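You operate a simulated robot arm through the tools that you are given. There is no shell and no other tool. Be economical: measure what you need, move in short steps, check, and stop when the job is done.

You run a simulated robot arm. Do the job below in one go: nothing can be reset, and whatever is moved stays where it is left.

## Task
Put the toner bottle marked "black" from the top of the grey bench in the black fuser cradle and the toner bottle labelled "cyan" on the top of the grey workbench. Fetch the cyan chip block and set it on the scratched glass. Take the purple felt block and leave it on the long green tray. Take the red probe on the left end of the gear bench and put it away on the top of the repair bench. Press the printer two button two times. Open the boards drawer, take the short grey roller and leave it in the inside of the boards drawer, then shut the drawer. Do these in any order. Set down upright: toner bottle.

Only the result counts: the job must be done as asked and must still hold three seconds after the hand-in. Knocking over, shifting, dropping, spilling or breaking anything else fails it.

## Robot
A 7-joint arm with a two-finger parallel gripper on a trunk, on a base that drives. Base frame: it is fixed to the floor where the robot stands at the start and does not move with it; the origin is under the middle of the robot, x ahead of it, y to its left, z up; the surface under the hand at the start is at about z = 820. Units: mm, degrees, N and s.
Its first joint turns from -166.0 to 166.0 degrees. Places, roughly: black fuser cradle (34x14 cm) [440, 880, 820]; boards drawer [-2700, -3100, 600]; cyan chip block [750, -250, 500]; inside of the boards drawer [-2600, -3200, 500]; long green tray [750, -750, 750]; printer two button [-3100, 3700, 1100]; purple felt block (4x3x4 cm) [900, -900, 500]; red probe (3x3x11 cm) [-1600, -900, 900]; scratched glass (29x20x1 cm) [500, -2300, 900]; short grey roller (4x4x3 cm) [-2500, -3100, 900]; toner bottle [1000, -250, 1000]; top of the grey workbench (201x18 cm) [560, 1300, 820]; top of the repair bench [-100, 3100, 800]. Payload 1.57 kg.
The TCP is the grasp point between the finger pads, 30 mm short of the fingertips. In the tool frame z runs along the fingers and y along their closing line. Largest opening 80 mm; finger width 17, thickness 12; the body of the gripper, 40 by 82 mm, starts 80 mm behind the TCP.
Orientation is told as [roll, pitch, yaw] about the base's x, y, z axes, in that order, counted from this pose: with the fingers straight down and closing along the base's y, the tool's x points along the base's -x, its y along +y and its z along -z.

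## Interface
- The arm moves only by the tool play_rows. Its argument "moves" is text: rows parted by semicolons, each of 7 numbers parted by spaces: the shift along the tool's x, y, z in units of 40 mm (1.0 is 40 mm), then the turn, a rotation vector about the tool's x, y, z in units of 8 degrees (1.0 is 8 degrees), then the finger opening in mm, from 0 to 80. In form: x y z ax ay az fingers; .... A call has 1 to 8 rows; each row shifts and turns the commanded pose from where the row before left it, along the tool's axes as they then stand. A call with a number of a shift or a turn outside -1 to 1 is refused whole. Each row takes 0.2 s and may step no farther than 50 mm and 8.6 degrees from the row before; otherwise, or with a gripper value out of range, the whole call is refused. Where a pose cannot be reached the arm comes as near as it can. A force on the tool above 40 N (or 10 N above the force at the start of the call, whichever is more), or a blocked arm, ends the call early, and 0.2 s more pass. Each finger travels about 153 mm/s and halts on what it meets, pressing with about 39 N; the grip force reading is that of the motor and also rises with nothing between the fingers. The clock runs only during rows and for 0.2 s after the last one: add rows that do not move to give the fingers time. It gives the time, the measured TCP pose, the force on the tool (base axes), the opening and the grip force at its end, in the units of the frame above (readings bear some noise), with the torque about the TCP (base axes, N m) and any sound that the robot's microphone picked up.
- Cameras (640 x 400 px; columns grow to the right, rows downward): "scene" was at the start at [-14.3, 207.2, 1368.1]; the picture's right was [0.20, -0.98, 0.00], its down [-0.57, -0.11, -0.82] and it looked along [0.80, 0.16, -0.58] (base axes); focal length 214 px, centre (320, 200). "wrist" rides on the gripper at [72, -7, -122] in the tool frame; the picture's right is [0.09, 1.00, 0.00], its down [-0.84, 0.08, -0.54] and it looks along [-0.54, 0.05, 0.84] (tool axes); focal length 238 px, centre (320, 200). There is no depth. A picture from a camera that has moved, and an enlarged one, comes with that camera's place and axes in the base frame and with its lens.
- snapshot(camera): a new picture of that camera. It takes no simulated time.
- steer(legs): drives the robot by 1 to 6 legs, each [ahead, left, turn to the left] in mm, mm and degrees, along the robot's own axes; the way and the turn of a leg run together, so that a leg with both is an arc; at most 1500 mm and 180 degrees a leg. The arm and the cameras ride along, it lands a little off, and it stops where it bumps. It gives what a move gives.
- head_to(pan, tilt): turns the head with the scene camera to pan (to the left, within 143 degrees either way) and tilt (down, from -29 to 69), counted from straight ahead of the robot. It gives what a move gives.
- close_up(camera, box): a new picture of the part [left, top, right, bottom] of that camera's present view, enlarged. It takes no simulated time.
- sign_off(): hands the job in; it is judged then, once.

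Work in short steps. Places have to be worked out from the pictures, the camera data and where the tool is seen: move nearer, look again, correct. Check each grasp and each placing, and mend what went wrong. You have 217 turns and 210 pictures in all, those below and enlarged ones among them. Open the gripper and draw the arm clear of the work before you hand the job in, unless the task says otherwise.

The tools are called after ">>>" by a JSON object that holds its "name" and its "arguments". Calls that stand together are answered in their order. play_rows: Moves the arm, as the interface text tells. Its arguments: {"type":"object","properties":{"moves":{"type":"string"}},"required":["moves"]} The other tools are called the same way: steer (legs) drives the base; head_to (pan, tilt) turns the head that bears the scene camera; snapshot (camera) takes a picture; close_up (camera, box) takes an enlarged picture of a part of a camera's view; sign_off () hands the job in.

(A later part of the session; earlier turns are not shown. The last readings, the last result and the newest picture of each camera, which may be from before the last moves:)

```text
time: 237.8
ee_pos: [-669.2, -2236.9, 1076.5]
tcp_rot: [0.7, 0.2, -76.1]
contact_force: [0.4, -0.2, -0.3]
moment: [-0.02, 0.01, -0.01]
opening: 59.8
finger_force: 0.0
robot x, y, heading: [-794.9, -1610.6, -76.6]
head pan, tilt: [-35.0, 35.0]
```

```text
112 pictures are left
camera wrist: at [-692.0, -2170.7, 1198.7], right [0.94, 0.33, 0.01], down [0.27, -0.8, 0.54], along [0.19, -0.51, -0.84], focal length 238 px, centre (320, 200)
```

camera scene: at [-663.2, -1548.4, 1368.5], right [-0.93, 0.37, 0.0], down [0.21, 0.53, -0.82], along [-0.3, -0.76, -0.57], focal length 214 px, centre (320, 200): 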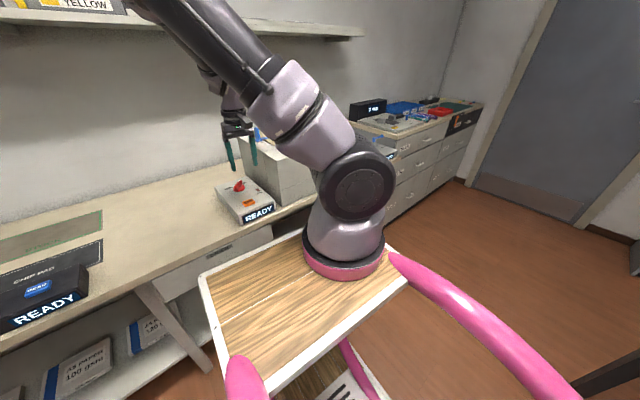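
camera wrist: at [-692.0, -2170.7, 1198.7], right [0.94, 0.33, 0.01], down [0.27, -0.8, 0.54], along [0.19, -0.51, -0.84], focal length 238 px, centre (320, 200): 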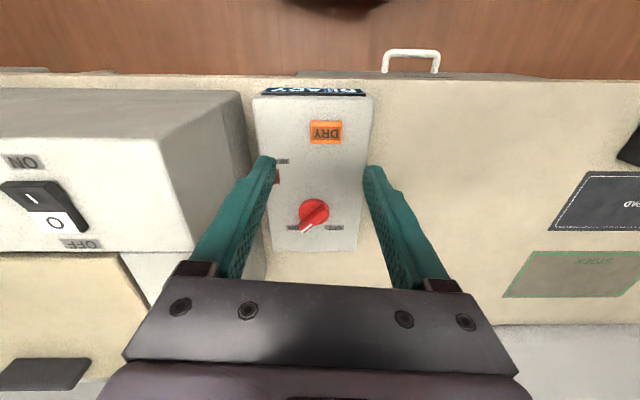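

No visible displacement of the box; fingers are fine. From now on I travel with the hand high and retracted. I raise it by 240 mm and pull in.

>>> {"name": "play_rows", "arguments": {"moves": ".5 0 -.8 0 0 0 60;.5 0 -.8 0 0 0 60;.4 0 -.9 0 0 0 60;.3 0 -.9 0 0 0 60;0 0 -1 0 0 0 60;0 0 -1 0 0 0 60;0 0 -1 0 0 0 60"}}

>>> {"name": "steer", "arguments": {"legs": [[-60, 0, -2], [0, -1400, 0]]}}

>>> {"name": "head_to", "arguments": {"pan": -20, "tilt": 35}}

>>> {"name": "snapshot", "arguments": {"camera": "scene"}}

```text
time: 239.4
ee_pos: [-688.8, -2174.2, 1322.4]
tcp_rot: [0.8, 0.1, -76.0]
contact_force: [-0.7, -0.2, -0.5]
moment: [-0.03, -0.04, -0.01]
opening: 59.8
finger_force: 0.1
out of reach, approached as far as the arm can: row 7
robot x, y, heading: [-792.8, -1607.5, -76.7]
head pan, tilt: [-35.0, 35.0]
```

```text
time: 240.2
ee_pos: [-698.8, -2157.5, 1322.7]
tcp_rot: [0.8, 0.2, -76.6]
contact_force: [0.5, 0.4, 1.0]
moment: [-0.02, -0.02, 0.03]
opening: 60.0
finger_force: 0.1
robot x, y, heading: [-796.4, -1594.4, -76.9]
head pan, tilt: [-35.0, 35.0]
stopped in leg 1: the robot was blocked; the commanded pose is now the measured one
```

```text
time: 241.0
ee_pos: [-697.2, -2158.3, 1322.3]
tcp_rot: [0.7, 0.1, -76.7]
contact_force: [0.1, 0.2, 0.5]
moment: [-0.01, -0.02, 0.0]
opening: 60.2
finger_force: 0.1
robot x, y, heading: [-791.3, -1592.7, -77.2]
head pan, tilt: [-20.0, 35.0]
```

```text
111 pictures are left
camera scene: at [-643.8, -1539.2, 1368.5], right [-0.99, 0.12, 0.0], down [0.07, 0.57, -0.82], along [-0.1, -0.81, -0.57], focal length 214 px, centre (320, 200)
```

scene: 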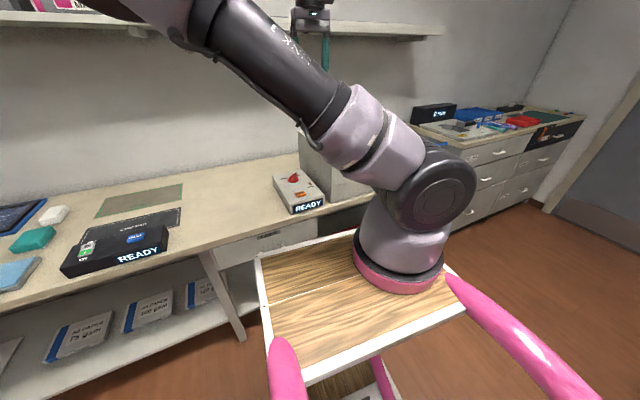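

The gear table is right behind; I move ahead 45 mm to the aisle centre, straighten, and go on right.

>>> {"name": "steer", "arguments": {"legs": [[45, 0, -1], [0, -1400, 0]]}}

>>> {"name": "head_to", "arguments": {"pan": -10, "tilt": 40}}

>>> {"name": "snapshot", "arguments": {"camera": "scene"}}

```text
time: 245.2
ee_pos: [-1313.8, -2365.0, 1322.1]
tcp_rot: [0.7, 0.1, -77.4]
contact_force: [0.4, 0.0, 0.3]
moment: [0.03, 0.01, 0.0]
opening: 60.1
finger_force: 0.0
robot x, y, heading: [-1400.4, -1798.1, -78.1]
head pan, tilt: [-20.0, 35.0]
stopped in leg 2: the robot was blocked; the commanded pose is now the measured one
```

```text
time: 246.0
ee_pos: [-1314.6, -2365.8, 1321.9]
tcp_rot: [0.8, 0.0, -77.5]
contact_force: [0.8, -1.0, -0.5]
moment: [-0.03, -0.02, -0.04]
opening: 59.8
finger_force: 0.1
robot x, y, heading: [-1401.6, -1796.7, -77.8]
head pan, tilt: [-10.0, 40.0]
```

```text
110 pictures are left
camera scene: at [-1235.2, -1744.5, 1360.9], right [-1.0, -0.04, 0.0], down [-0.02, 0.64, -0.77], along [0.03, -0.77, -0.64], focal length 214 px, centre (320, 200)
```

scene: 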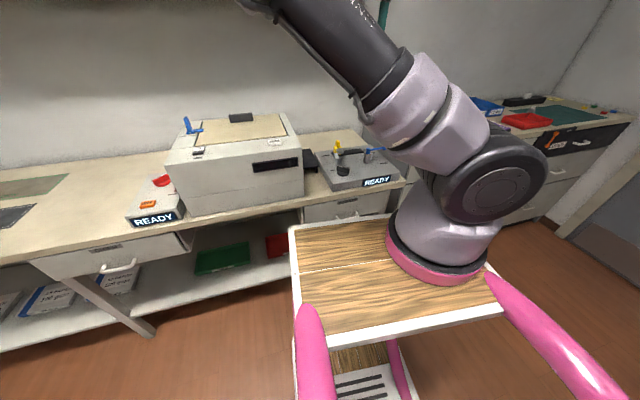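

Likely the front grazed the bench/cabinet. I back up 45 mm and continue right.

>>> {"name": "steer", "arguments": {"legs": [[-50, 0, 0], [0, -500, 0]]}}

>>> {"name": "head_to", "arguments": {"pan": -25, "tilt": 35}}

>>> {"name": "snapshot", "arguments": {"camera": "scene"}}

```text
time: 246.7
ee_pos: [-1313.1, -2365.0, 1321.9]
tcp_rot: [0.7, 0.0, -77.4]
contact_force: [0.3, -0.9, 0.2]
moment: [0.03, -0.03, 0.01]
opening: 60.0
finger_force: 0.0
robot x, y, heading: [-1402.4, -1794.5, -77.9]
head pan, tilt: [-10.0, 40.0]
stopped in leg 1: the robot was blocked; the commanded pose is now the measured one
```

```text
time: 247.4
ee_pos: [-1312.4, -2365.1, 1323.1]
tcp_rot: [0.7, 0.2, -77.3]
contact_force: [0.4, 0.4, -0.5]
moment: [-0.01, -0.01, 0.01]
opening: 60.0
finger_force: 0.1
robot x, y, heading: [-1403.0, -1792.6, -78.0]
head pan, tilt: [-25.0, 35.0]
```

```text
109 pictures are left
camera scene: at [-1257.2, -1744.7, 1368.5], right [-0.97, 0.22, 0.0], down [0.13, 0.56, -0.82], along [-0.18, -0.8, -0.57], focal length 214 px, centre (320, 200)
```

scene: 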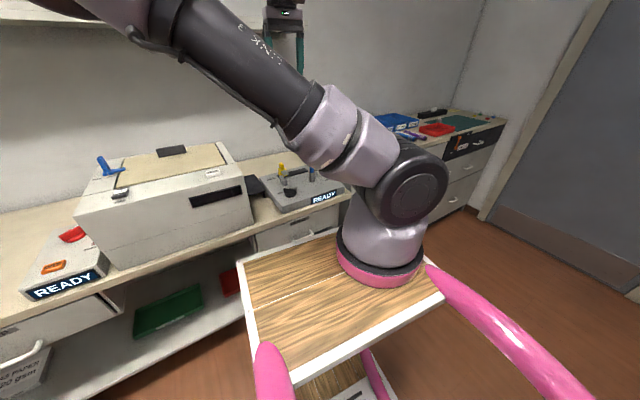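

The aisle runs about 3° off my heading, so I wedge toward the table. I straighten to heading ≈-75, moving ahead 25 mm, and continue right.

>>> {"name": "steer", "arguments": {"legs": [[30, 0, 2.8], [0, -700, 0]]}}

>>> {"name": "snapshot", "arguments": {"camera": "scene"}}

```text
time: 251.8
ee_pos: [-1965.6, -2574.5, 1322.7]
tcp_rot: [0.8, 0.1, -74.2]
contact_force: [0.9, 0.8, -0.9]
moment: [-0.02, 0.03, -0.03]
opening: 60.0
finger_force: 0.1
robot x, y, heading: [-2084.0, -2012.2, -74.6]
head pan, tilt: [-25.0, 35.0]
```

```text
108 pictures are left
camera scene: at [-1945.0, -1952.3, 1368.5], right [-0.99, 0.17, 0.0], down [0.1, 0.57, -0.82], along [-0.14, -0.81, -0.57], focal length 214 px, centre (320, 200)
```

scene: 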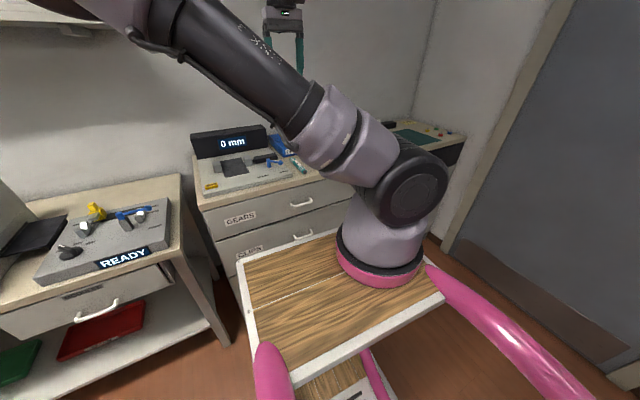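

The cabinet is ahead. I back up a little and look at its drawer labels.

>>> {"name": "steer", "arguments": {"legs": [[-200, -150, 0]]}}

>>> {"name": "head_to", "arguments": {"pan": -5, "tilt": 35}}

>>> {"name": "snapshot", "arguments": {"camera": "scene"}}

>>> {"name": "snapshot", "arguments": {"camera": "wrist"}}

```text
time: 253.6
ee_pos: [-2163.6, -2423.7, 1322.4]
tcp_rot: [0.7, 0.0, -74.3]
contact_force: [0.2, 0.2, 0.4]
moment: [-0.01, 0.05, 0.0]
opening: 59.9
finger_force: 0.0
robot x, y, heading: [-2283.1, -1862.0, -74.7]
head pan, tilt: [-25.0, 35.0]
```

```text
time: 254.4
ee_pos: [-2164.1, -2424.2, 1322.5]
tcp_rot: [0.7, 0.1, -74.3]
contact_force: [-0.4, 0.0, 0.6]
moment: [0.0, -0.01, 0.0]
opening: 60.2
finger_force: 0.0
robot x, y, heading: [-2288.1, -1861.8, -74.9]
head pan, tilt: [-5.0, 35.0]
```

```text
107 pictures are left
camera scene: at [-2111.2, -1801.6, 1368.5], right [-0.98, -0.18, 0.0], down [-0.1, 0.56, -0.82], along [0.14, -0.81, -0.57], focal length 214 px, centre (320, 200)
```

scene: 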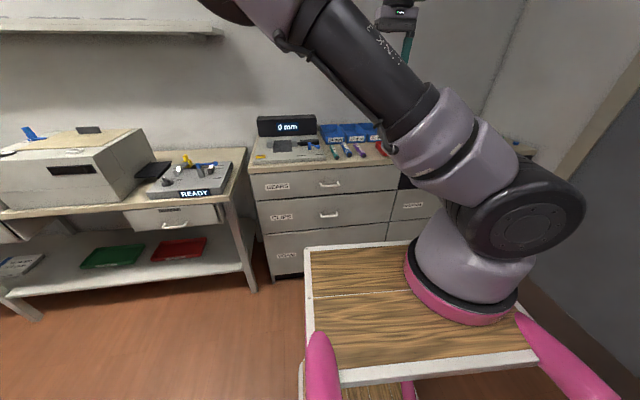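

```text
106 pictures are left
camera wrist: at [-2188.5, -2357.2, 1444.5], right [0.93, 0.36, 0.01], down [0.29, -0.79, 0.54], along [0.2, -0.5, -0.84], focal length 238 px, centre (320, 200)
```

wrist: 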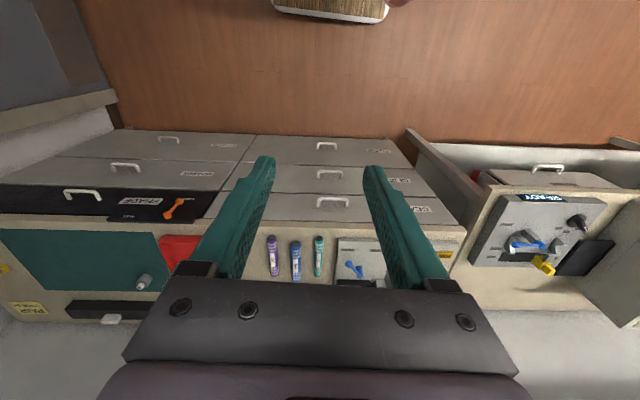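

Zoom into the wrist view of the right cabinet.

>>> {"name": "close_up", "arguments": {"camera": "wrist", "box": [0, 110, 280, 330]}}

>>> {"name": "close_up", "arguments": {"camera": "scene", "box": [240, 100, 440, 300]}}

```text
1.82 times, centred on (140, 220) of wrist
camera zoom: at [-2188.5, -2357.2, 1444.5], right [0.93, 0.36, 0.01], down [0.29, -0.79, 0.54], along [0.2, -0.5, -0.84], focal length 433 px, centre (647, 164)
```

zoom: 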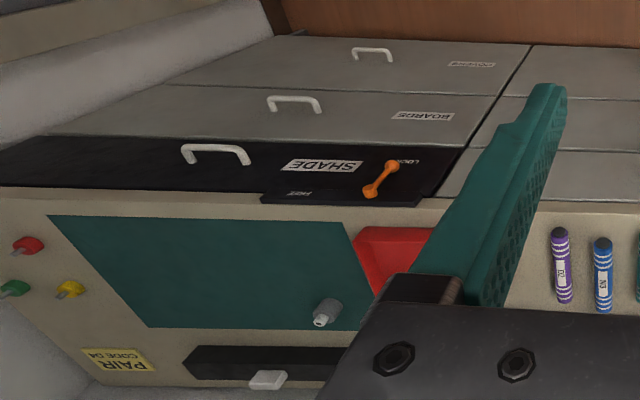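

```text
2.00 times, centred on (340, 200) of scene
camera zoom: at [-2111.2, -1801.6, 1368.5], right [-0.98, -0.18, 0.0], down [-0.1, 0.56, -0.82], along [0.14, -0.81, -0.57], focal length 429 px, centre (280, 200)
```

zoom: 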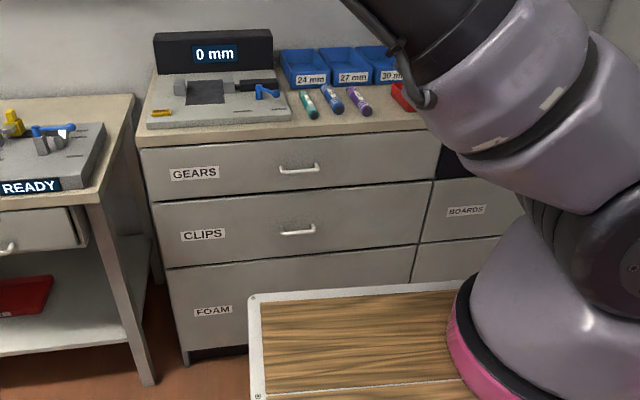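

The boards drawer is the second drawer of the right cabinet, and the short grey roller stands on the green mat atop it, near (-2506,-3209). I move right to face that cabinet.

>>> {"name": "steer", "arguments": {"legs": [[0, -560, 0]]}}

>>> {"name": "snapshot", "arguments": {"camera": "wrist"}}

>>> {"name": "head_to", "arguments": {"pan": 5, "tilt": 45}}

>>> {"name": "snapshot", "arguments": {"camera": "scene"}}

```text
time: 257.6
ee_pos: [-2698.2, -2570.1, 1322.4]
tcp_rot: [0.7, 0.2, -74.1]
contact_force: [-0.3, -0.2, 0.0]
moment: [0.0, -0.03, -0.02]
opening: 60.0
finger_force: 0.0
robot x, y, heading: [-2816.9, -2005.0, -74.7]
head pan, tilt: [-5.0, 35.0]
```

```text
103 pictures are left
camera wrist: at [-2723.3, -2503.4, 1444.5], right [0.93, 0.36, 0.01], down [0.3, -0.79, 0.54], along [0.21, -0.5, -0.84], focal length 238 px, centre (320, 200)
```

wrist: 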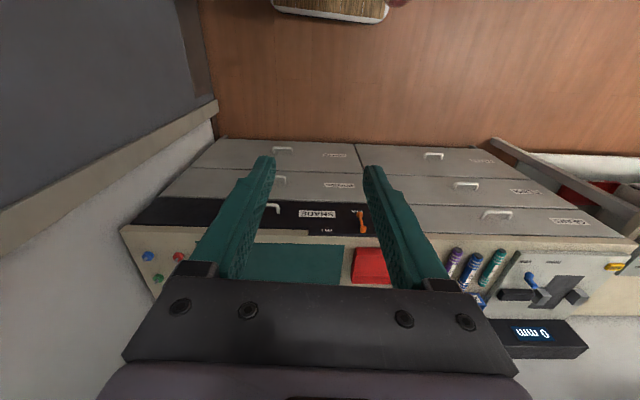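

```text
time: 258.3
ee_pos: [-2698.9, -2569.8, 1323.7]
tcp_rot: [0.7, 0.1, -74.1]
contact_force: [0.7, 0.4, 0.1]
moment: [0.01, -0.01, 0.01]
opening: 60.2
finger_force: 0.0
robot x, y, heading: [-2821.6, -2009.7, -74.6]
head pan, tilt: [5.0, 45.0]
```

```text
102 pictures are left
camera scene: at [-2634.6, -1937.2, 1353.7], right [-0.94, -0.35, 0.0], down [-0.25, 0.66, -0.71], along [0.25, -0.66, -0.71], focal length 214 px, centre (320, 200)
```

scene: 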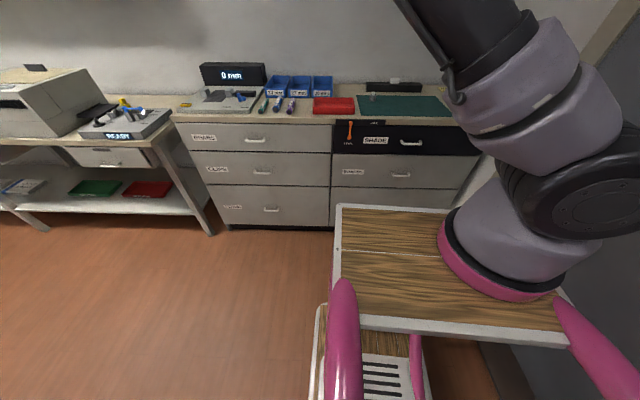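

Triangulated, the boards handle is at about (-2714,-2987,598). I'll grasp it with the tool horizontal and fingers closing vertically, so I first turn the tool 90° about its axis.

>>> {"name": "play_rows", "arguments": {"moves": "0 0 0 0 0 -1 60;0 0 0 0 0 -1 60;0 0 0 0 0 -1 60;0 0 0 0 0 -1 60;0 0 0 0 0 -1 60;0 0 0 0 0 -1 60;0 0 0 0 0 -1 60;0 0 0 0 0 -1 60"}}

>>> {"name": "play_rows", "arguments": {"moves": "0 0 .8 0 0 -1 60;0 0 .8 0 0 -1 60;0 0 .8 0 0 -1 60;0 -.4 .8 0 0 -.1 60;0 -.4 .8 .5 0 0 60;0 -.4 .8 .5 0 0 60;0 -.4 .8 .5 0 0 60"}}

```text
time: 260.1
ee_pos: [-2697.4, -2570.2, 1321.7]
tcp_rot: [0.4, -0.7, -10.1]
contact_force: [0.1, 0.4, 0.2]
moment: [0.02, 0.01, 0.01]
opening: 59.9
finger_force: 0.1
robot x, y, heading: [-2818.7, -2005.0, -74.6]
head pan, tilt: [5.0, 45.0]
```

```text
time: 261.7
ee_pos: [-2677.3, -2637.5, 1102.6]
tcp_rot: [-12.0, -0.7, 14.6]
contact_force: [-0.4, 0.9, -1.6]
moment: [-0.02, -0.03, 0.04]
opening: 60.1
finger_force: 0.1
robot x, y, heading: [-2819.0, -2008.2, -74.6]
head pan, tilt: [5.0, 45.0]
```

Turned. Now I lower and swing the tool toward horizontal while extending, in two stages.

>>> {"name": "play_rows", "arguments": {"moves": "0 -.05 .98 .81 0 0 60;0 .06 .98 .81 0 0 60;0 .175 .97 .81 0 0 60;0 .28 .94 .81 0 0 60;0 .39 .905 .81 0 0 60;0 .49 .85 .81 0 0 60"}}

>>> {"name": "snapshot", "arguments": {"camera": "wrist"}}

>>> {"name": "snapshot", "arguments": {"camera": "scene"}}

```text
time: 263.1
ee_pos: [-2661.3, -2691.7, 873.0]
tcp_rot: [-50.9, -0.7, 14.7]
contact_force: [-0.9, 0.5, 0.3]
moment: [-0.02, 0.01, 0.03]
opening: 60.0
finger_force: 0.0
robot x, y, heading: [-2815.6, -2011.4, -74.5]
head pan, tilt: [5.0, 45.0]
```

```text
101 pictures are left
camera wrist: at [-2751.3, -2624.4, 955.5], right [-0.24, 0.59, -0.77], down [0.69, 0.67, 0.29], along [0.69, -0.46, -0.56], focal length 238 px, centre (320, 200)
```

wrist: 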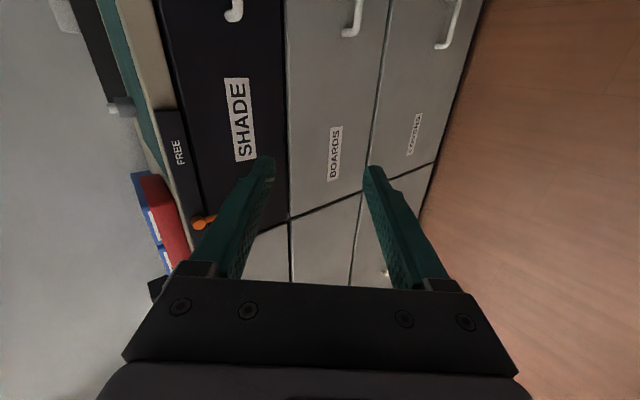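

```text
100 pictures are left
camera scene: at [-2634.7, -1936.9, 1353.7], right [-0.94, -0.35, 0.0], down [-0.25, 0.66, -0.71], along [0.25, -0.66, -0.71], focal length 214 px, centre (320, 200)
```

scene: 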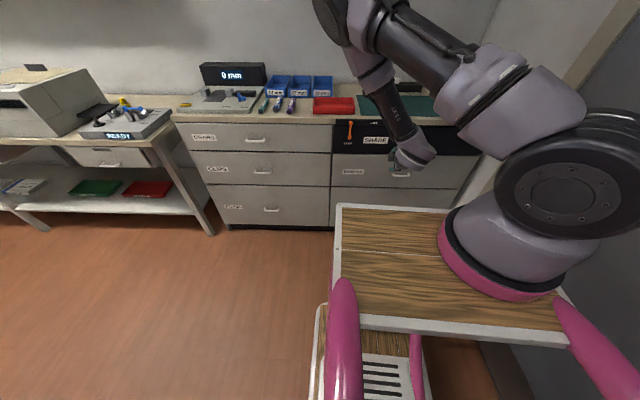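

Going well; continue the second stage.

>>> {"name": "play_rows", "arguments": {"moves": "0 .58 .79 .81 0 0 60;0 .67 .72 .81 0 0 60;0 .745 .64 .81 0 0 60;0 .815 .55 .81 0 0 60;0 .87 .46 .81 0 0 60;0 .92 .36 .81 0 0 60;0 0 0 0 0 0 60"}}

>>> {"name": "snapshot", "arguments": {"camera": "wrist"}}

```text
time: 264.7
ee_pos: [-2644.2, -2752.0, 642.4]
tcp_rot: [-89.7, -0.7, 14.6]
contact_force: [0.2, 1.1, 0.3]
moment: [0.01, -0.02, 0.01]
opening: 60.4
finger_force: 0.0
robot x, y, heading: [-2821.2, -2003.7, -74.5]
head pan, tilt: [5.0, 45.0]
```

```text
99 pictures are left
camera wrist: at [-2742.8, -2652.4, 649.7], right [-0.08, -0.02, -1.0], down [0.67, 0.74, -0.06], along [0.74, -0.68, -0.05], focal length 238 px, centre (320, 200)
```

wrist: 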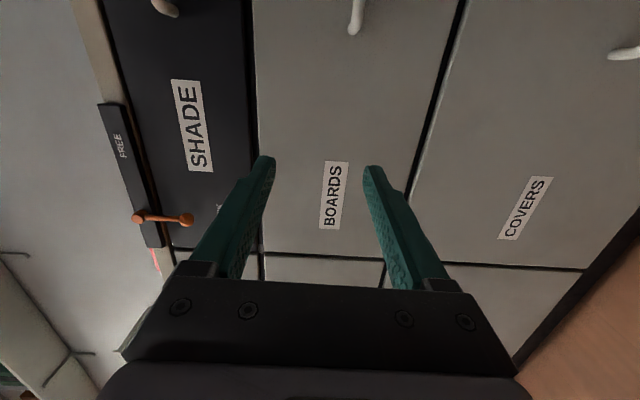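

The tool is horizontal. The handle is ~127 mm to the right, ~40 mm lower, ~210 mm ahead; I move most of the way and look.

>>> {"name": "play_rows", "arguments": {"moves": ".8 .25 .7 0 0 0 60;.8 .25 .7 0 0 0 60;.8 .25 .7 0 0 0 60;.8 .22 .7 0 0 0 60;0 0 0 0 0 0 60"}}

>>> {"name": "snapshot", "arguments": {"camera": "wrist"}}

>>> {"name": "close_up", "arguments": {"camera": "scene", "box": [320, 90, 480, 220]}}

```text
time: 265.9
ee_pos: [-2736.8, -2890.3, 602.2]
tcp_rot: [-89.7, -0.7, 14.6]
contact_force: [-1.0, -0.5, 0.1]
moment: [0.0, 0.0, -0.02]
opening: 60.4
finger_force: 0.0
robot x, y, heading: [-2819.6, -2011.6, -74.9]
head pan, tilt: [5.0, 45.0]
```

```text
98 pictures are left
camera wrist: at [-2834.5, -2791.0, 609.4], right [-0.08, -0.01, -1.0], down [0.67, 0.74, -0.06], along [0.74, -0.68, -0.05], focal length 238 px, centre (320, 200)
```

wrist: 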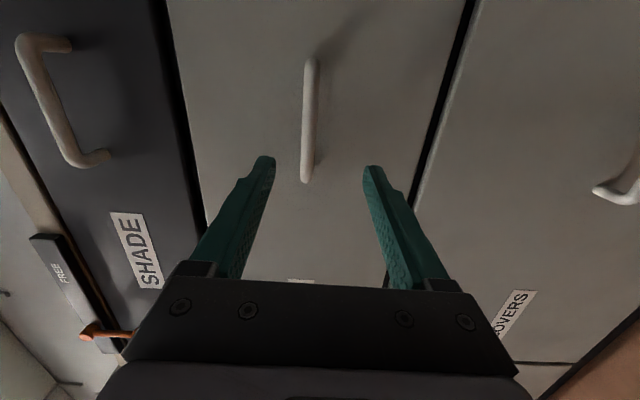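

```text
3.08 times, centred on (400, 155) of scene
camera zoom: at [-2634.6, -1937.3, 1353.7], right [-0.94, -0.35, 0.0], down [-0.25, 0.66, -0.71], along [0.25, -0.66, -0.71], focal length 660 px, centre (74, 338)
```

zoom: 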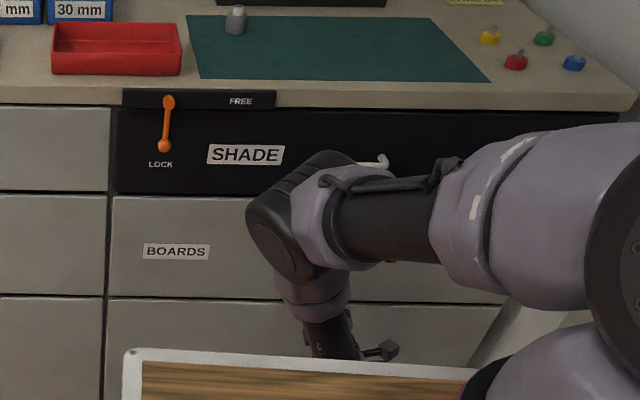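

The bar is between the finger lines, ~7 mm high. I correct up and advance 62 mm, then check.

>>> {"name": "play_rows", "arguments": {"moves": ".1 -.16 .5 0 0 0 60;.1 0 .55 0 0 0 60;0 0 .5 0 0 0 60;0 0 0 0 0 0 60"}}

>>> {"name": "snapshot", "arguments": {"camera": "wrist"}}

```text
time: 266.9
ee_pos: [-2729.7, -2954.5, 611.2]
tcp_rot: [-89.6, -0.7, 14.7]
contact_force: [0.3, 0.3, 0.3]
moment: [0.01, -0.02, 0.01]
opening: 59.9
finger_force: 0.1
robot x, y, heading: [-2823.6, -2002.1, -74.8]
head pan, tilt: [5.0, 45.0]
```

```text
96 pictures are left
camera wrist: at [-2827.5, -2854.1, 617.6], right [-0.08, -0.01, -1.0], down [0.67, 0.74, -0.06], along [0.74, -0.68, -0.05], focal length 238 px, centre (320, 200)
```

wrist: 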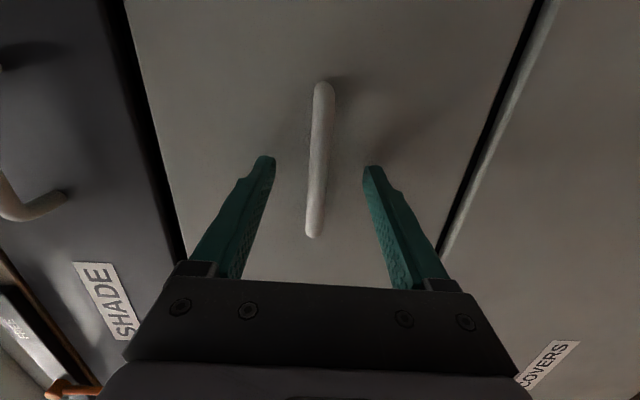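

The bar is at the finger tips. 18 mm more and close.

>>> {"name": "play_rows", "arguments": {"moves": "0 0 .22 0 0 0 60;0 0 .22 0 0 0 60;0 0 0 0 0 0 0;0 0 0 0 0 0 0;0 0 0 0 0 0 0"}}

>>> {"name": "snapshot", "arguments": {"camera": "wrist"}}

```text
time: 267.5
ee_pos: [-2727.6, -2960.0, 607.6]
tcp_rot: [-89.2, -0.6, 14.5]
contact_force: [-2.3, 14.0, 7.9]
moment: [-0.77, -0.21, 0.12]
opening: 67.3
finger_force: 3.6
robot x, y, heading: [-2815.2, -2003.6, -74.9]
head pan, tilt: [5.0, 45.0]
stopped in row 2: the force on the tool passed its limit at 54 N (the readings are from after the stop); the commanded pose is now the measured one
```

```text
95 pictures are left
camera wrist: at [-2825.6, -2861.0, 614.1], right [-0.08, -0.01, -1.0], down [0.67, 0.74, -0.06], along [0.74, -0.68, -0.05], focal length 238 px, centre (320, 200)
```

wrist: 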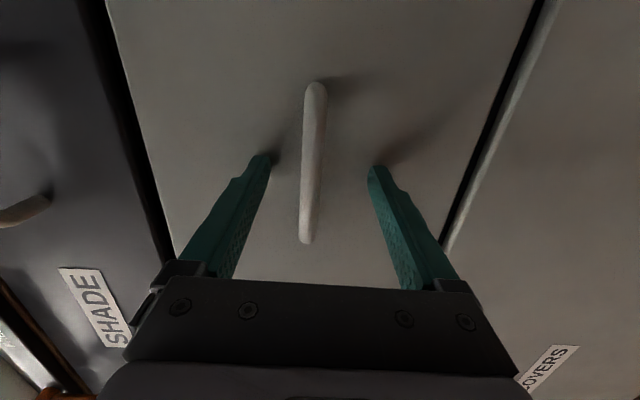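

The tips already touch the drawer front, so the bar is well between the fingers. I back 3 mm and close.

>>> {"name": "play_rows", "arguments": {"moves": "0 0 -.1 0 0 0 60;0 0 0 0 0 0 0;0 0 0 0 0 0 0;0 0 0 0 0 0 0"}}

>>> {"name": "snapshot", "arguments": {"camera": "wrist"}}

```text
time: 268.2
ee_pos: [-2726.7, -2957.4, 612.2]
tcp_rot: [-90.1, -0.3, 14.9]
contact_force: [-5.2, 24.8, 23.8]
moment: [-0.29, 0.3, 0.4]
opening: 11.8
finger_force: 29.4
robot x, y, heading: [-2820.4, -2004.0, -74.9]
head pan, tilt: [5.0, 45.0]
stopped in row 3: the force on the tool passed its limit at 58 N (the readings are from after the stop); the commanded pose is now the measured one
```

```text
94 pictures are left
camera wrist: at [-2825.7, -2859.1, 618.9], right [-0.08, -0.02, -1.0], down [0.67, 0.74, -0.07], along [0.74, -0.67, -0.05], focal length 238 px, centre (320, 200)
```

wrist: 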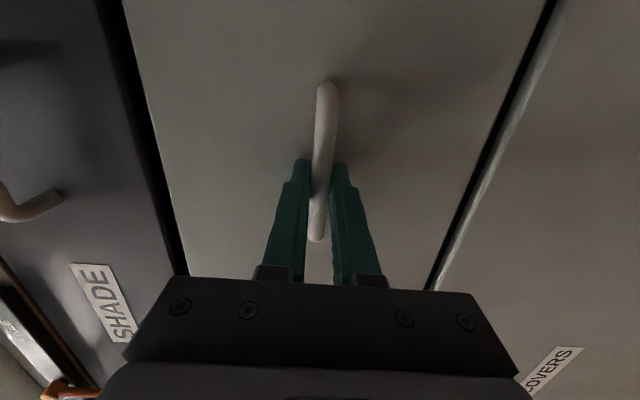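

The bar is gripped. I drive the base back 60 mm to test the pull.

>>> {"name": "play_rows", "arguments": {"moves": "0 0 0 0 0 0 0;0 0 0 0 0 0 0"}}

>>> {"name": "steer", "arguments": {"legs": [[-60, 0, 0]]}}

>>> {"name": "snapshot", "arguments": {"camera": "wrist"}}

```text
time: 268.8
ee_pos: [-2727.7, -2958.5, 613.0]
tcp_rot: [-89.9, -0.5, 14.7]
contact_force: [-5.9, 29.2, 31.3]
moment: [-0.26, 0.23, 0.25]
opening: 11.9
finger_force: 29.1
robot x, y, heading: [-2818.4, -2006.1, -74.8]
head pan, tilt: [5.0, 45.0]
```

```text
time: 269.7
ee_pos: [-2747.3, -2902.0, 612.1]
tcp_rot: [-90.0, -0.5, 14.5]
contact_force: [-23.3, -7.7, 32.9]
moment: [-0.22, 0.22, -0.27]
opening: 11.7
finger_force: 28.7
robot x, y, heading: [-2833.3, -1949.2, -74.5]
head pan, tilt: [5.0, 45.0]
```

```text
93 pictures are left
camera wrist: at [-2844.0, -2801.7, 618.7], right [-0.08, -0.02, -1.0], down [0.68, 0.73, -0.07], along [0.73, -0.68, -0.05], focal length 238 px, centre (320, 200)
```

wrist: 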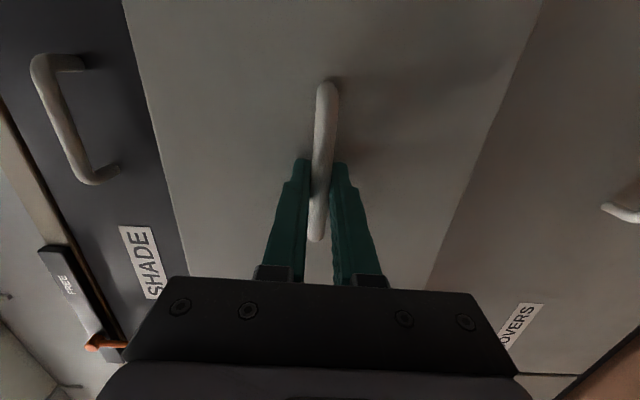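

The drawer follows. I continue pulling back.

>>> {"name": "steer", "arguments": {"legs": [[-110, 0, 0]]}}

>>> {"name": "steer", "arguments": {"legs": [[-110, 0, 0]]}}

>>> {"name": "snapshot", "arguments": {"camera": "scene"}}

```text
time: 270.5
ee_pos: [-2746.3, -2898.9, 612.8]
tcp_rot: [-90.0, -0.5, 14.1]
contact_force: [1.1, 0.5, 0.5]
moment: [-0.09, 0.28, -0.25]
opening: 11.8
finger_force: 29.0
robot x, y, heading: [-2833.5, -1940.0, -74.5]
head pan, tilt: [5.0, 45.0]
stopped in leg 1: the robot was blocked; the commanded pose is now the measured one
```

```text
time: 271.2
ee_pos: [-2747.3, -2899.3, 612.8]
tcp_rot: [-89.9, -0.3, 13.9]
contact_force: [0.8, -0.3, 0.7]
moment: [-0.1, 0.25, -0.15]
opening: 12.0
finger_force: 29.2
robot x, y, heading: [-2835.2, -1945.7, -74.3]
head pan, tilt: [5.0, 45.0]
stopped in leg 1: the robot was blocked; the commanded pose is now the measured one
```

```text
92 pictures are left
camera scene: at [-2649.5, -1873.8, 1353.7], right [-0.94, -0.35, 0.0], down [-0.25, 0.66, -0.71], along [0.25, -0.66, -0.71], focal length 214 px, centre (320, 200)
```

scene: 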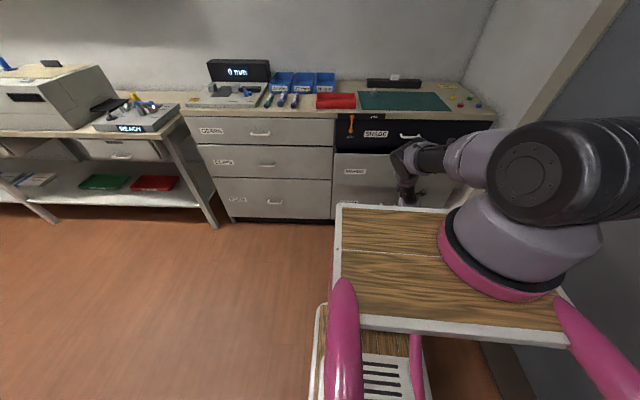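

No pull force, so it's my rear that is blocked. I look behind.

>>> {"name": "head_to", "arguments": {"pan": 140, "tilt": 50}}

>>> {"name": "snapshot", "arguments": {"camera": "scene"}}

>>> {"name": "head_to", "arguments": {"pan": -140, "tilt": 50}}

>>> {"name": "snapshot", "arguments": {"camera": "scene"}}

```text
time: 273.4
ee_pos: [-2747.2, -2899.9, 613.4]
tcp_rot: [-90.0, -0.2, 14.0]
contact_force: [0.7, 0.9, -0.3]
moment: [-0.05, 0.25, -0.03]
opening: 11.7
finger_force: 29.2
robot x, y, heading: [-2832.5, -1943.0, -74.3]
head pan, tilt: [140.0, 50.0]
```

```text
91 pictures are left
camera scene: at [-2646.3, -1727.6, 1346.8], right [0.91, -0.41, 0.0], down [-0.32, -0.7, -0.64], along [0.27, 0.59, -0.77], focal length 214 px, centre (320, 200)
```

scene: 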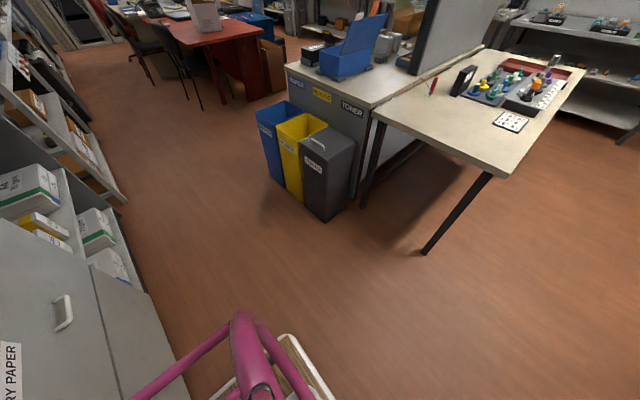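

```text
time: 277.2
ee_pos: [-2747.4, -2898.5, 614.0]
tcp_rot: [-89.8, -0.3, 14.0]
contact_force: [0.3, -0.3, -0.5]
moment: [-0.04, 0.25, 0.01]
opening: 11.9
finger_force: 29.2
robot x, y, heading: [-2836.8, -1946.9, -74.3]
head pan, tilt: [-140.0, 50.0]
```

```text
90 pictures are left
camera scene: at [-2741.7, -1754.2, 1346.8], right [0.56, 0.83, 0.0], down [0.63, -0.43, -0.64], along [-0.53, 0.36, -0.77], focal length 214 px, centre (320, 200)
```

scene: 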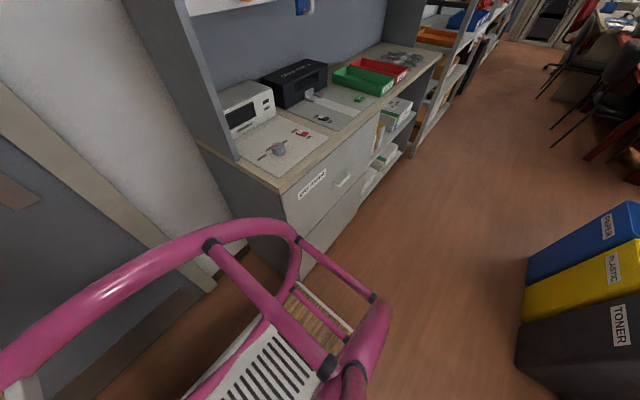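

A cabinet behind my right rear blocks backing. I pull with the arm instead: it was fine at 190 mm nearer.

>>> {"name": "play_rows", "arguments": {"moves": "0 0 -.7 0 0 0 0;0 0 -.7 0 0 0 0;0 0 -.7 0 0 0 0;0 0 0 0 0 0 0"}}

>>> {"name": "snapshot", "arguments": {"camera": "wrist"}}

```text
time: 278.2
ee_pos: [-2768.7, -2816.9, 611.2]
tcp_rot: [-89.8, -0.3, 13.8]
contact_force: [-28.6, -10.2, -6.8]
moment: [-0.1, 0.4, -0.13]
opening: 11.9
finger_force: 29.5
robot x, y, heading: [-2832.7, -1944.8, -74.3]
head pan, tilt: [-140.0, 50.0]
```

```text
89 pictures are left
camera wrist: at [-2865.5, -2715.6, 619.3], right [-0.08, -0.02, -1.0], down [0.68, 0.73, -0.07], along [0.72, -0.69, -0.05], focal length 238 px, centre (320, 200)
```

wrist: 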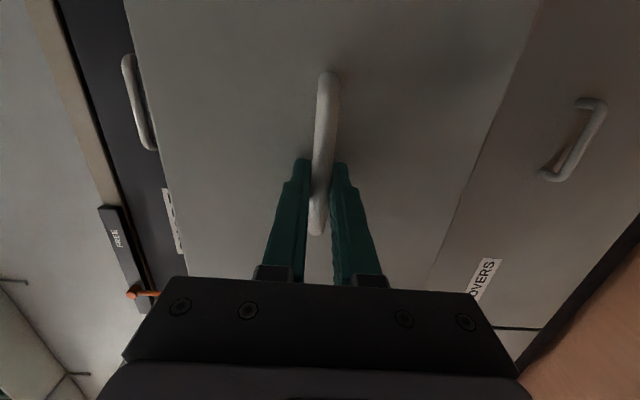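

Open ~145 mm. I continue 80 mm with a slight rightward correction for the side load.

>>> {"name": "play_rows", "arguments": {"moves": ".08 0 -.7 0 0 0 0;.04 0 -.7 0 0 0 0;.04 0 -.6 0 0 0 0;0 0 0 0 0 0 0"}}

>>> {"name": "snapshot", "arguments": {"camera": "wrist"}}

```text
time: 279.2
ee_pos: [-2793.3, -2741.3, 612.6]
tcp_rot: [-89.9, -0.4, 13.9]
contact_force: [-11.4, -2.8, -8.8]
moment: [-0.11, 0.34, -0.1]
opening: 11.9
finger_force: 29.2
robot x, y, heading: [-2831.9, -1944.0, -74.6]
head pan, tilt: [-140.0, 50.0]
```

```text
88 pictures are left
camera wrist: at [-2890.1, -2639.9, 619.1], right [-0.08, -0.02, -1.0], down [0.68, 0.73, -0.07], along [0.73, -0.68, -0.05], focal length 238 px, centre (320, 200)
```

wrist: 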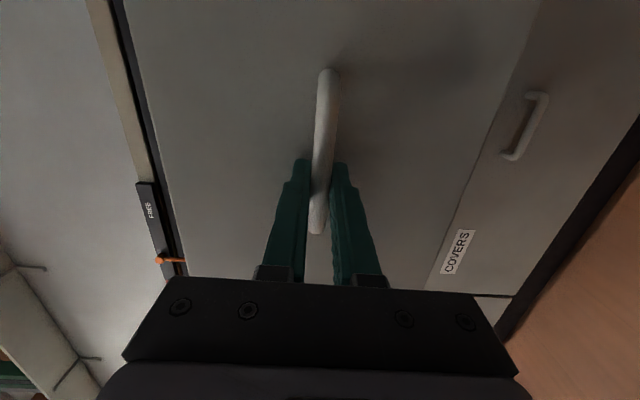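

Open ~227 mm, enough. I release, back off and retrace up while turning the tool down.

>>> {"name": "play_rows", "arguments": {"moves": "0 0 0 0 0 0 50;0 0 0 0 0 0 50;0 0 -.8 0 0 0 50;0 -.3 -.7 0 0 0 50;0 -.6 -.5 -.5 0 0 50;0 -.8 -.4 -.8 0 0 50;0 -.8 -.4 -.8 0 0 50"}}

>>> {"name": "play_rows", "arguments": {"moves": "0 -.75 -.6 -.81 0 0 50;0 -.67 -.72 -.81 0 0 50;0 -.58 -.79 -.81 0 0 50;0 -.49 -.85 -.81 0 0 50;0 -.39 -.9 -.81 0 0 50;0 -.28 -.94 -.81 0 0 50;0 -.2 -.95 -.81 0 0 50;0 0 -.98 -.81 0 0 50"}}

>>> {"name": "head_to", "arguments": {"pan": 10, "tilt": 48}}

>>> {"name": "snapshot", "arguments": {"camera": "scene"}}

```text
time: 280.8
ee_pos: [-2817.8, -2640.3, 718.0]
tcp_rot: [-73.2, -0.3, 13.8]
contact_force: [-0.1, 0.0, -0.1]
moment: [0.03, -0.02, 0.03]
opening: 50.2
finger_force: 0.0
robot x, y, heading: [-2832.7, -1942.7, -74.3]
head pan, tilt: [-140.0, 50.0]
```

```text
time: 282.6
ee_pos: [-2854.0, -2575.9, 974.0]
tcp_rot: [-21.3, -0.3, 14.3]
contact_force: [-0.5, -0.5, 1.4]
moment: [-0.02, -0.02, -0.01]
opening: 50.1
finger_force: 0.0
out of reach, approached as far as the arm can: row 4, 5, 6, 7
robot x, y, heading: [-2831.8, -1943.4, -74.3]
head pan, tilt: [-140.0, 50.0]
```

```text
time: 285.0
ee_pos: [-2855.2, -2576.4, 969.8]
tcp_rot: [-20.8, -0.1, 13.9]
contact_force: [0.6, -0.9, -0.5]
moment: [0.03, 0.02, -0.01]
opening: 50.3
finger_force: 0.1
robot x, y, heading: [-2832.8, -1947.0, -74.5]
head pan, tilt: [10.0, 48.0]
```

```text
87 pictures are left
camera scene: at [-2644.2, -1868.7, 1349.5], right [-0.9, -0.43, 0.0], down [-0.32, 0.67, -0.67], along [0.29, -0.6, -0.74], focal length 214 px, centre (320, 200)
```

scene: 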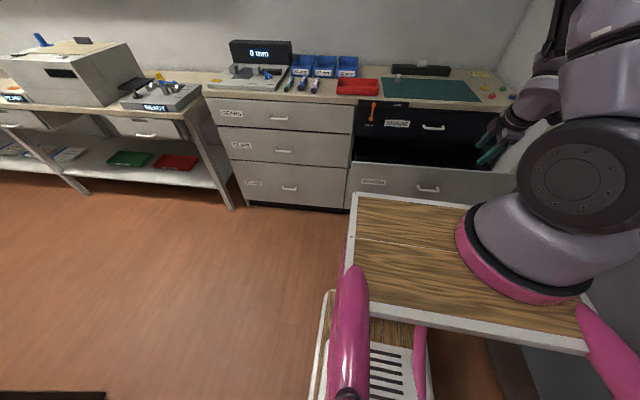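

The drawer stands open. I zoom on the roller and level/raise the tool.

>>> {"name": "close_up", "arguments": {"camera": "scene", "box": [340, 50, 500, 170]}}

>>> {"name": "play_rows", "arguments": {"moves": "0 -.3 -.9 -.9 0 0 60;0 -.1 -.9 -.9 0 0 60;0 0 -.9 -.8 0 0 60;0 0 -.9 0 0 0 60;0 -.5 -.6 0 0 0 60;0 -.8 0 0 0 0 60;-.5 -.8 0 0 0 0 60;0 0 0 0 0 0 60"}}

>>> {"name": "snapshot", "arguments": {"camera": "wrist"}}

```text
3.33 times, centred on (420, 110) of scene
camera zoom: at [-2644.2, -1868.7, 1349.5], right [-0.9, -0.43, 0.0], down [-0.32, 0.67, -0.67], along [0.29, -0.6, -0.74], focal length 715 px, centre (-13, 500)
```

zoom: 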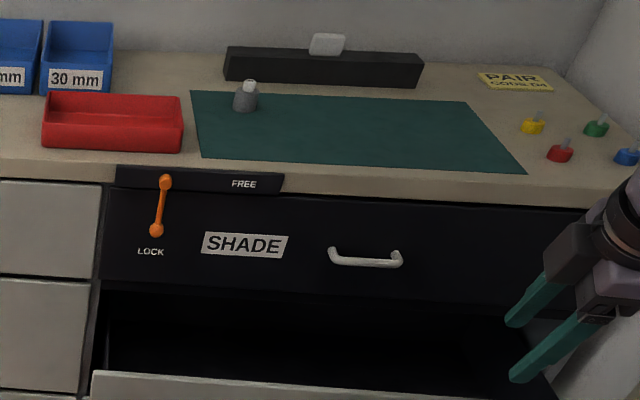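

```text
time: 286.8
ee_pos: [-2818.2, -2644.2, 1143.9]
tcp_rot: [-0.6, -0.3, 13.9]
contact_force: [0.4, -0.3, 0.0]
moment: [0.0, 0.03, -0.04]
opening: 59.9
finger_force: 0.0
robot x, y, heading: [-2834.5, -1945.1, -74.2]
head pan, tilt: [10.0, 48.0]
```

```text
85 pictures are left
camera wrist: at [-2885.3, -2667.4, 1265.3], right [-0.33, 0.94, -0.01], down [0.79, 0.28, 0.55], along [0.52, 0.17, -0.84], focal length 238 px, centre (320, 200)
```

wrist: 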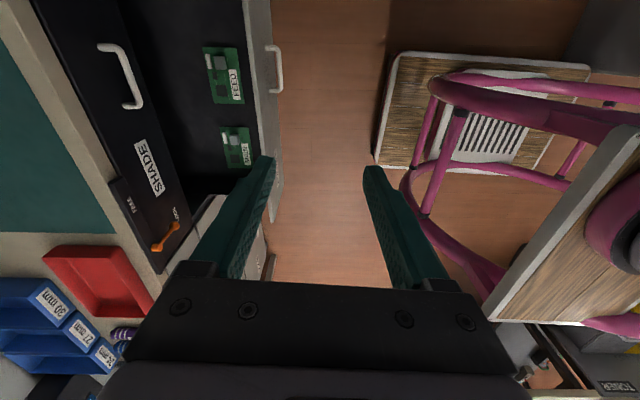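

The roller is at about (-2483,-3147), z≈935. I drive ahead 300 mm (drawer panel stays clear of my base) and move the hand to just right of the roller to view it.

>>> {"name": "steer", "arguments": {"legs": [[300, 0, 0]]}}

>>> {"name": "play_rows", "arguments": {"moves": "-.336 -.957 .2 0 0 0 60;-.336 -.957 .2 0 0 0 60;-.336 -.957 .2 0 0 0 60;-.336 -.957 .2 0 0 0 60;-.336 -.957 .2 0 0 0 60;-.336 -.957 .2 0 0 0 60;-.336 -.957 .2 0 0 0 60;0 0 0 0 0 0 60"}}

>>> {"name": "snapshot", "arguments": {"camera": "wrist"}}

```text
time: 288.9
ee_pos: [-2731.3, -2939.3, 1144.4]
tcp_rot: [-0.5, -0.3, 14.3]
contact_force: [-0.7, -0.8, -0.6]
moment: [-0.01, -0.03, 0.01]
opening: 59.9
finger_force: 0.1
robot x, y, heading: [-2752.6, -2237.9, -74.2]
head pan, tilt: [10.0, 48.0]
```

```text
time: 290.7
ee_pos: [-2570.9, -3176.0, 1088.7]
tcp_rot: [-0.5, -0.4, 14.3]
contact_force: [-1.2, -0.5, 0.7]
moment: [-0.03, 0.01, -0.01]
opening: 60.1
finger_force: 0.1
robot x, y, heading: [-2753.2, -2240.6, -74.0]
head pan, tilt: [10.0, 48.0]
```

```text
84 pictures are left
camera wrist: at [-2638.2, -3200.0, 1209.7], right [-0.33, 0.94, -0.01], down [0.79, 0.28, 0.55], along [0.52, 0.18, -0.84], focal length 238 px, centre (320, 200)
```

wrist: 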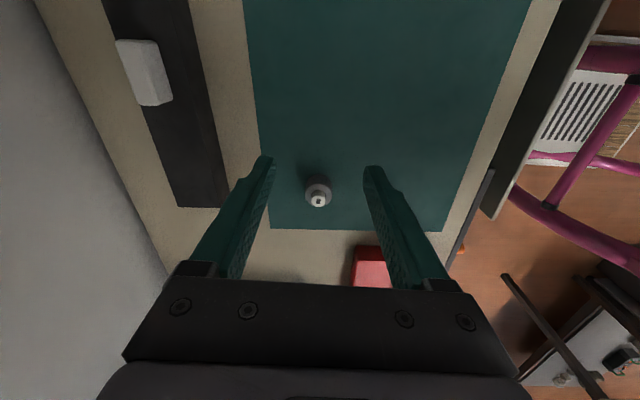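

Roller at (-2480,-3148). I move over it and descend to z≈965, then look.

>>> {"name": "play_rows", "arguments": {"moves": "-.8 .04 0 0 0 0 60;-.8 .04 0 0 0 0 60;-.78 .04 0 0 0 0 60;0 0 .9 0 0 0 60;0 0 .9 0 0 0 60;0 0 .9 0 0 0 60;0 0 .4 0 0 0 60;0 0 0 0 0 0 60"}}

>>> {"name": "snapshot", "arguments": {"camera": "wrist"}}

>>> {"name": "close_up", "arguments": {"camera": "scene", "box": [340, 20, 540, 170]}}

```text
time: 292.5
ee_pos: [-2481.5, -3147.5, 968.3]
tcp_rot: [-0.5, -0.2, 14.2]
contact_force: [1.0, 0.5, 0.2]
moment: [-0.03, 0.0, -0.02]
opening: 59.9
finger_force: 0.0
robot x, y, heading: [-2753.7, -2238.1, -74.0]
head pan, tilt: [10.0, 48.0]
```

```text
83 pictures are left
camera wrist: at [-2548.0, -3171.2, 1089.0], right [-0.34, 0.94, -0.01], down [0.79, 0.29, 0.55], along [0.52, 0.18, -0.84], focal length 238 px, centre (320, 200)
```

wrist: 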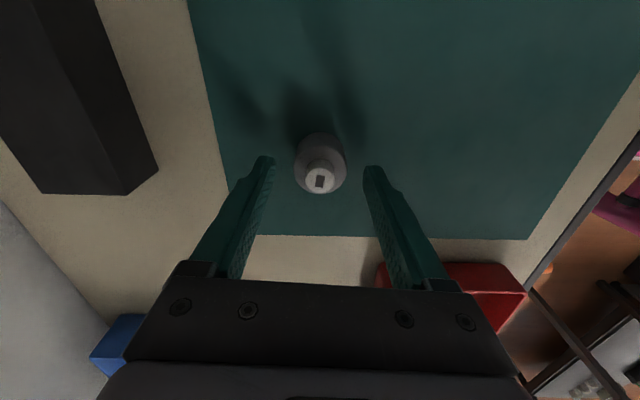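

```text
2.67 times, centred on (440, 95) of scene
camera zoom: at [-2561.3, -2162.3, 1349.5], right [-0.9, -0.44, 0.0], down [-0.33, 0.67, -0.67], along [0.29, -0.6, -0.74], focal length 572 px, centre (0, 480)
```

zoom: 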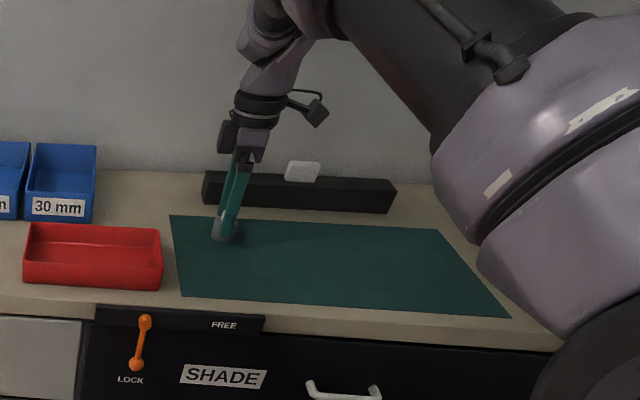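

Centred; knob top is ~15 mm below the TCP. I descend 26 mm and close.

>>> {"name": "play_rows", "arguments": {"moves": "0 0 .35 0 0 0 60;0 0 .3 0 0 0 60;0 0 0 0 0 0 20;0 0 0 0 0 0 20;0 0 0 0 0 0 20"}}

>>> {"name": "snapshot", "arguments": {"camera": "wrist"}}

```text
time: 293.1
ee_pos: [-2480.7, -3150.5, 950.5]
tcp_rot: [-1.0, -0.5, 14.5]
contact_force: [0.5, 6.5, 11.1]
moment: [0.49, 0.18, -0.07]
opening: 35.2
finger_force: 9.0
robot x, y, heading: [-2753.3, -2236.2, -74.1]
head pan, tilt: [10.0, 48.0]
stopped in row 3: the force on the tool passed its limit at 52 N (the readings are from after the stop); the commanded pose is now the measured one
```

```text
81 pictures are left
camera wrist: at [-2547.1, -3172.8, 1072.3], right [-0.34, 0.94, -0.02], down [0.79, 0.29, 0.55], along [0.52, 0.17, -0.84], focal length 238 px, centre (320, 200)
```

wrist: 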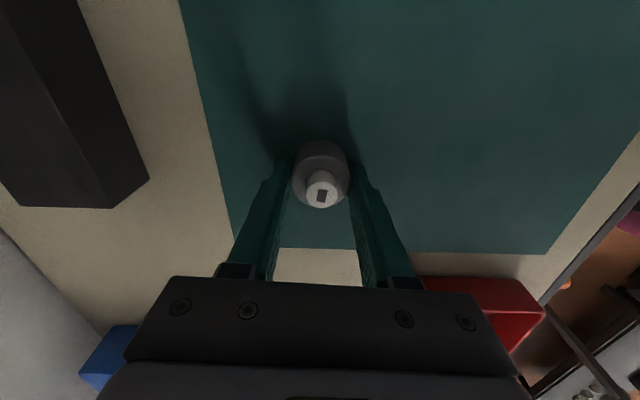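

Fingertips touched the surface (≈z 918) and the fingers are on the roller. I rise 3 mm, close fully and lift.

>>> {"name": "play_rows", "arguments": {"moves": "0 0 -.07 0 0 0 20;0 0 0 0 0 0 20;0 0 0 0 0 0 20;0 0 -.5 0 0 0 20;0 0 -.9 0 0 0 20;0 0 -.9 0 0 0 20;0 0 -.9 0 0 0 20"}}

>>> {"name": "snapshot", "arguments": {"camera": "wrist"}}

```text
time: 294.7
ee_pos: [-2482.4, -3148.6, 1082.2]
tcp_rot: [-0.9, -0.4, 14.6]
contact_force: [-0.1, 0.6, -0.6]
moment: [0.04, -0.02, 0.03]
opening: 33.9
finger_force: 39.1
robot x, y, heading: [-2749.5, -2239.7, -73.9]
head pan, tilt: [10.0, 48.0]
```

```text
80 pictures are left
camera wrist: at [-2548.8, -3171.5, 1203.1], right [-0.34, 0.94, -0.02], down [0.79, 0.29, 0.55], along [0.52, 0.17, -0.84], focal length 238 px, centre (320, 200)
```

wrist: 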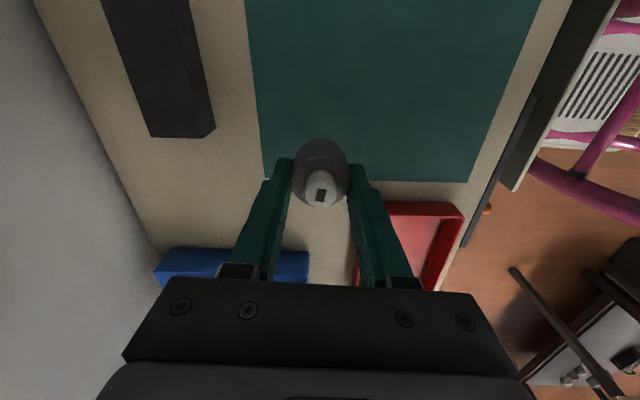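

Roller held. I carry it above the open drawer to look inside for a free spot.

>>> {"name": "play_rows", "arguments": {"moves": ".53 .84 0 0 0 0 20;.53 .84 0 0 0 0 20;.53 .84 0 0 0 0 20;.53 .84 0 0 0 0 20;.53 .84 0 0 0 0 20;.53 .84 0 0 0 0 20;.53 .84 0 0 0 0 20;.53 .84 0 0 0 0 20"}}

>>> {"name": "snapshot", "arguments": {"camera": "wrist"}}

>>> {"name": "snapshot", "arguments": {"camera": "scene"}}

```text
time: 296.5
ee_pos: [-2712.5, -2929.3, 1074.7]
tcp_rot: [-0.8, -0.3, 14.5]
contact_force: [-0.5, 0.5, -0.6]
moment: [0.03, 0.03, 0.03]
opening: 34.3
finger_force: 38.6
robot x, y, heading: [-2748.4, -2237.3, -74.0]
head pan, tilt: [10.0, 48.0]
```

```text
79 pictures are left
camera wrist: at [-2780.5, -2952.9, 1196.7], right [-0.34, 0.94, -0.02], down [0.79, 0.29, 0.55], along [0.52, 0.17, -0.84], focal length 238 px, centre (320, 200)
```

wrist: 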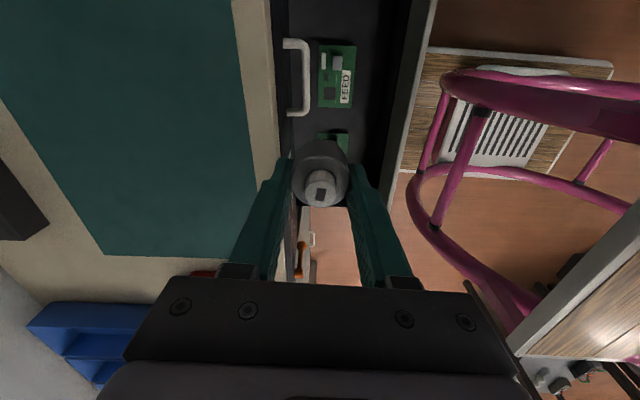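

```text
78 pictures are left
camera scene: at [-2561.0, -2162.5, 1349.4], right [-0.9, -0.44, 0.0], down [-0.33, 0.67, -0.67], along [0.29, -0.6, -0.74], focal length 214 px, centre (320, 200)
```

scene: 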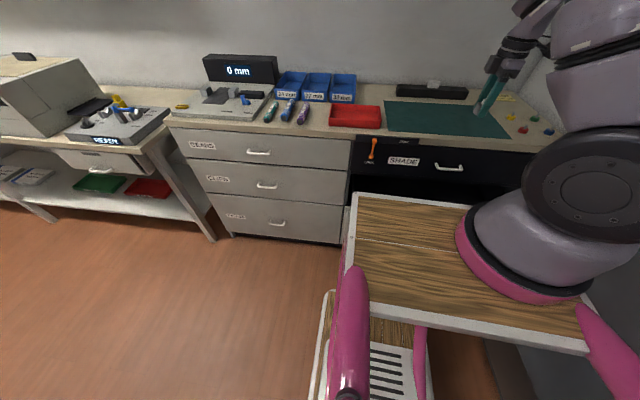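

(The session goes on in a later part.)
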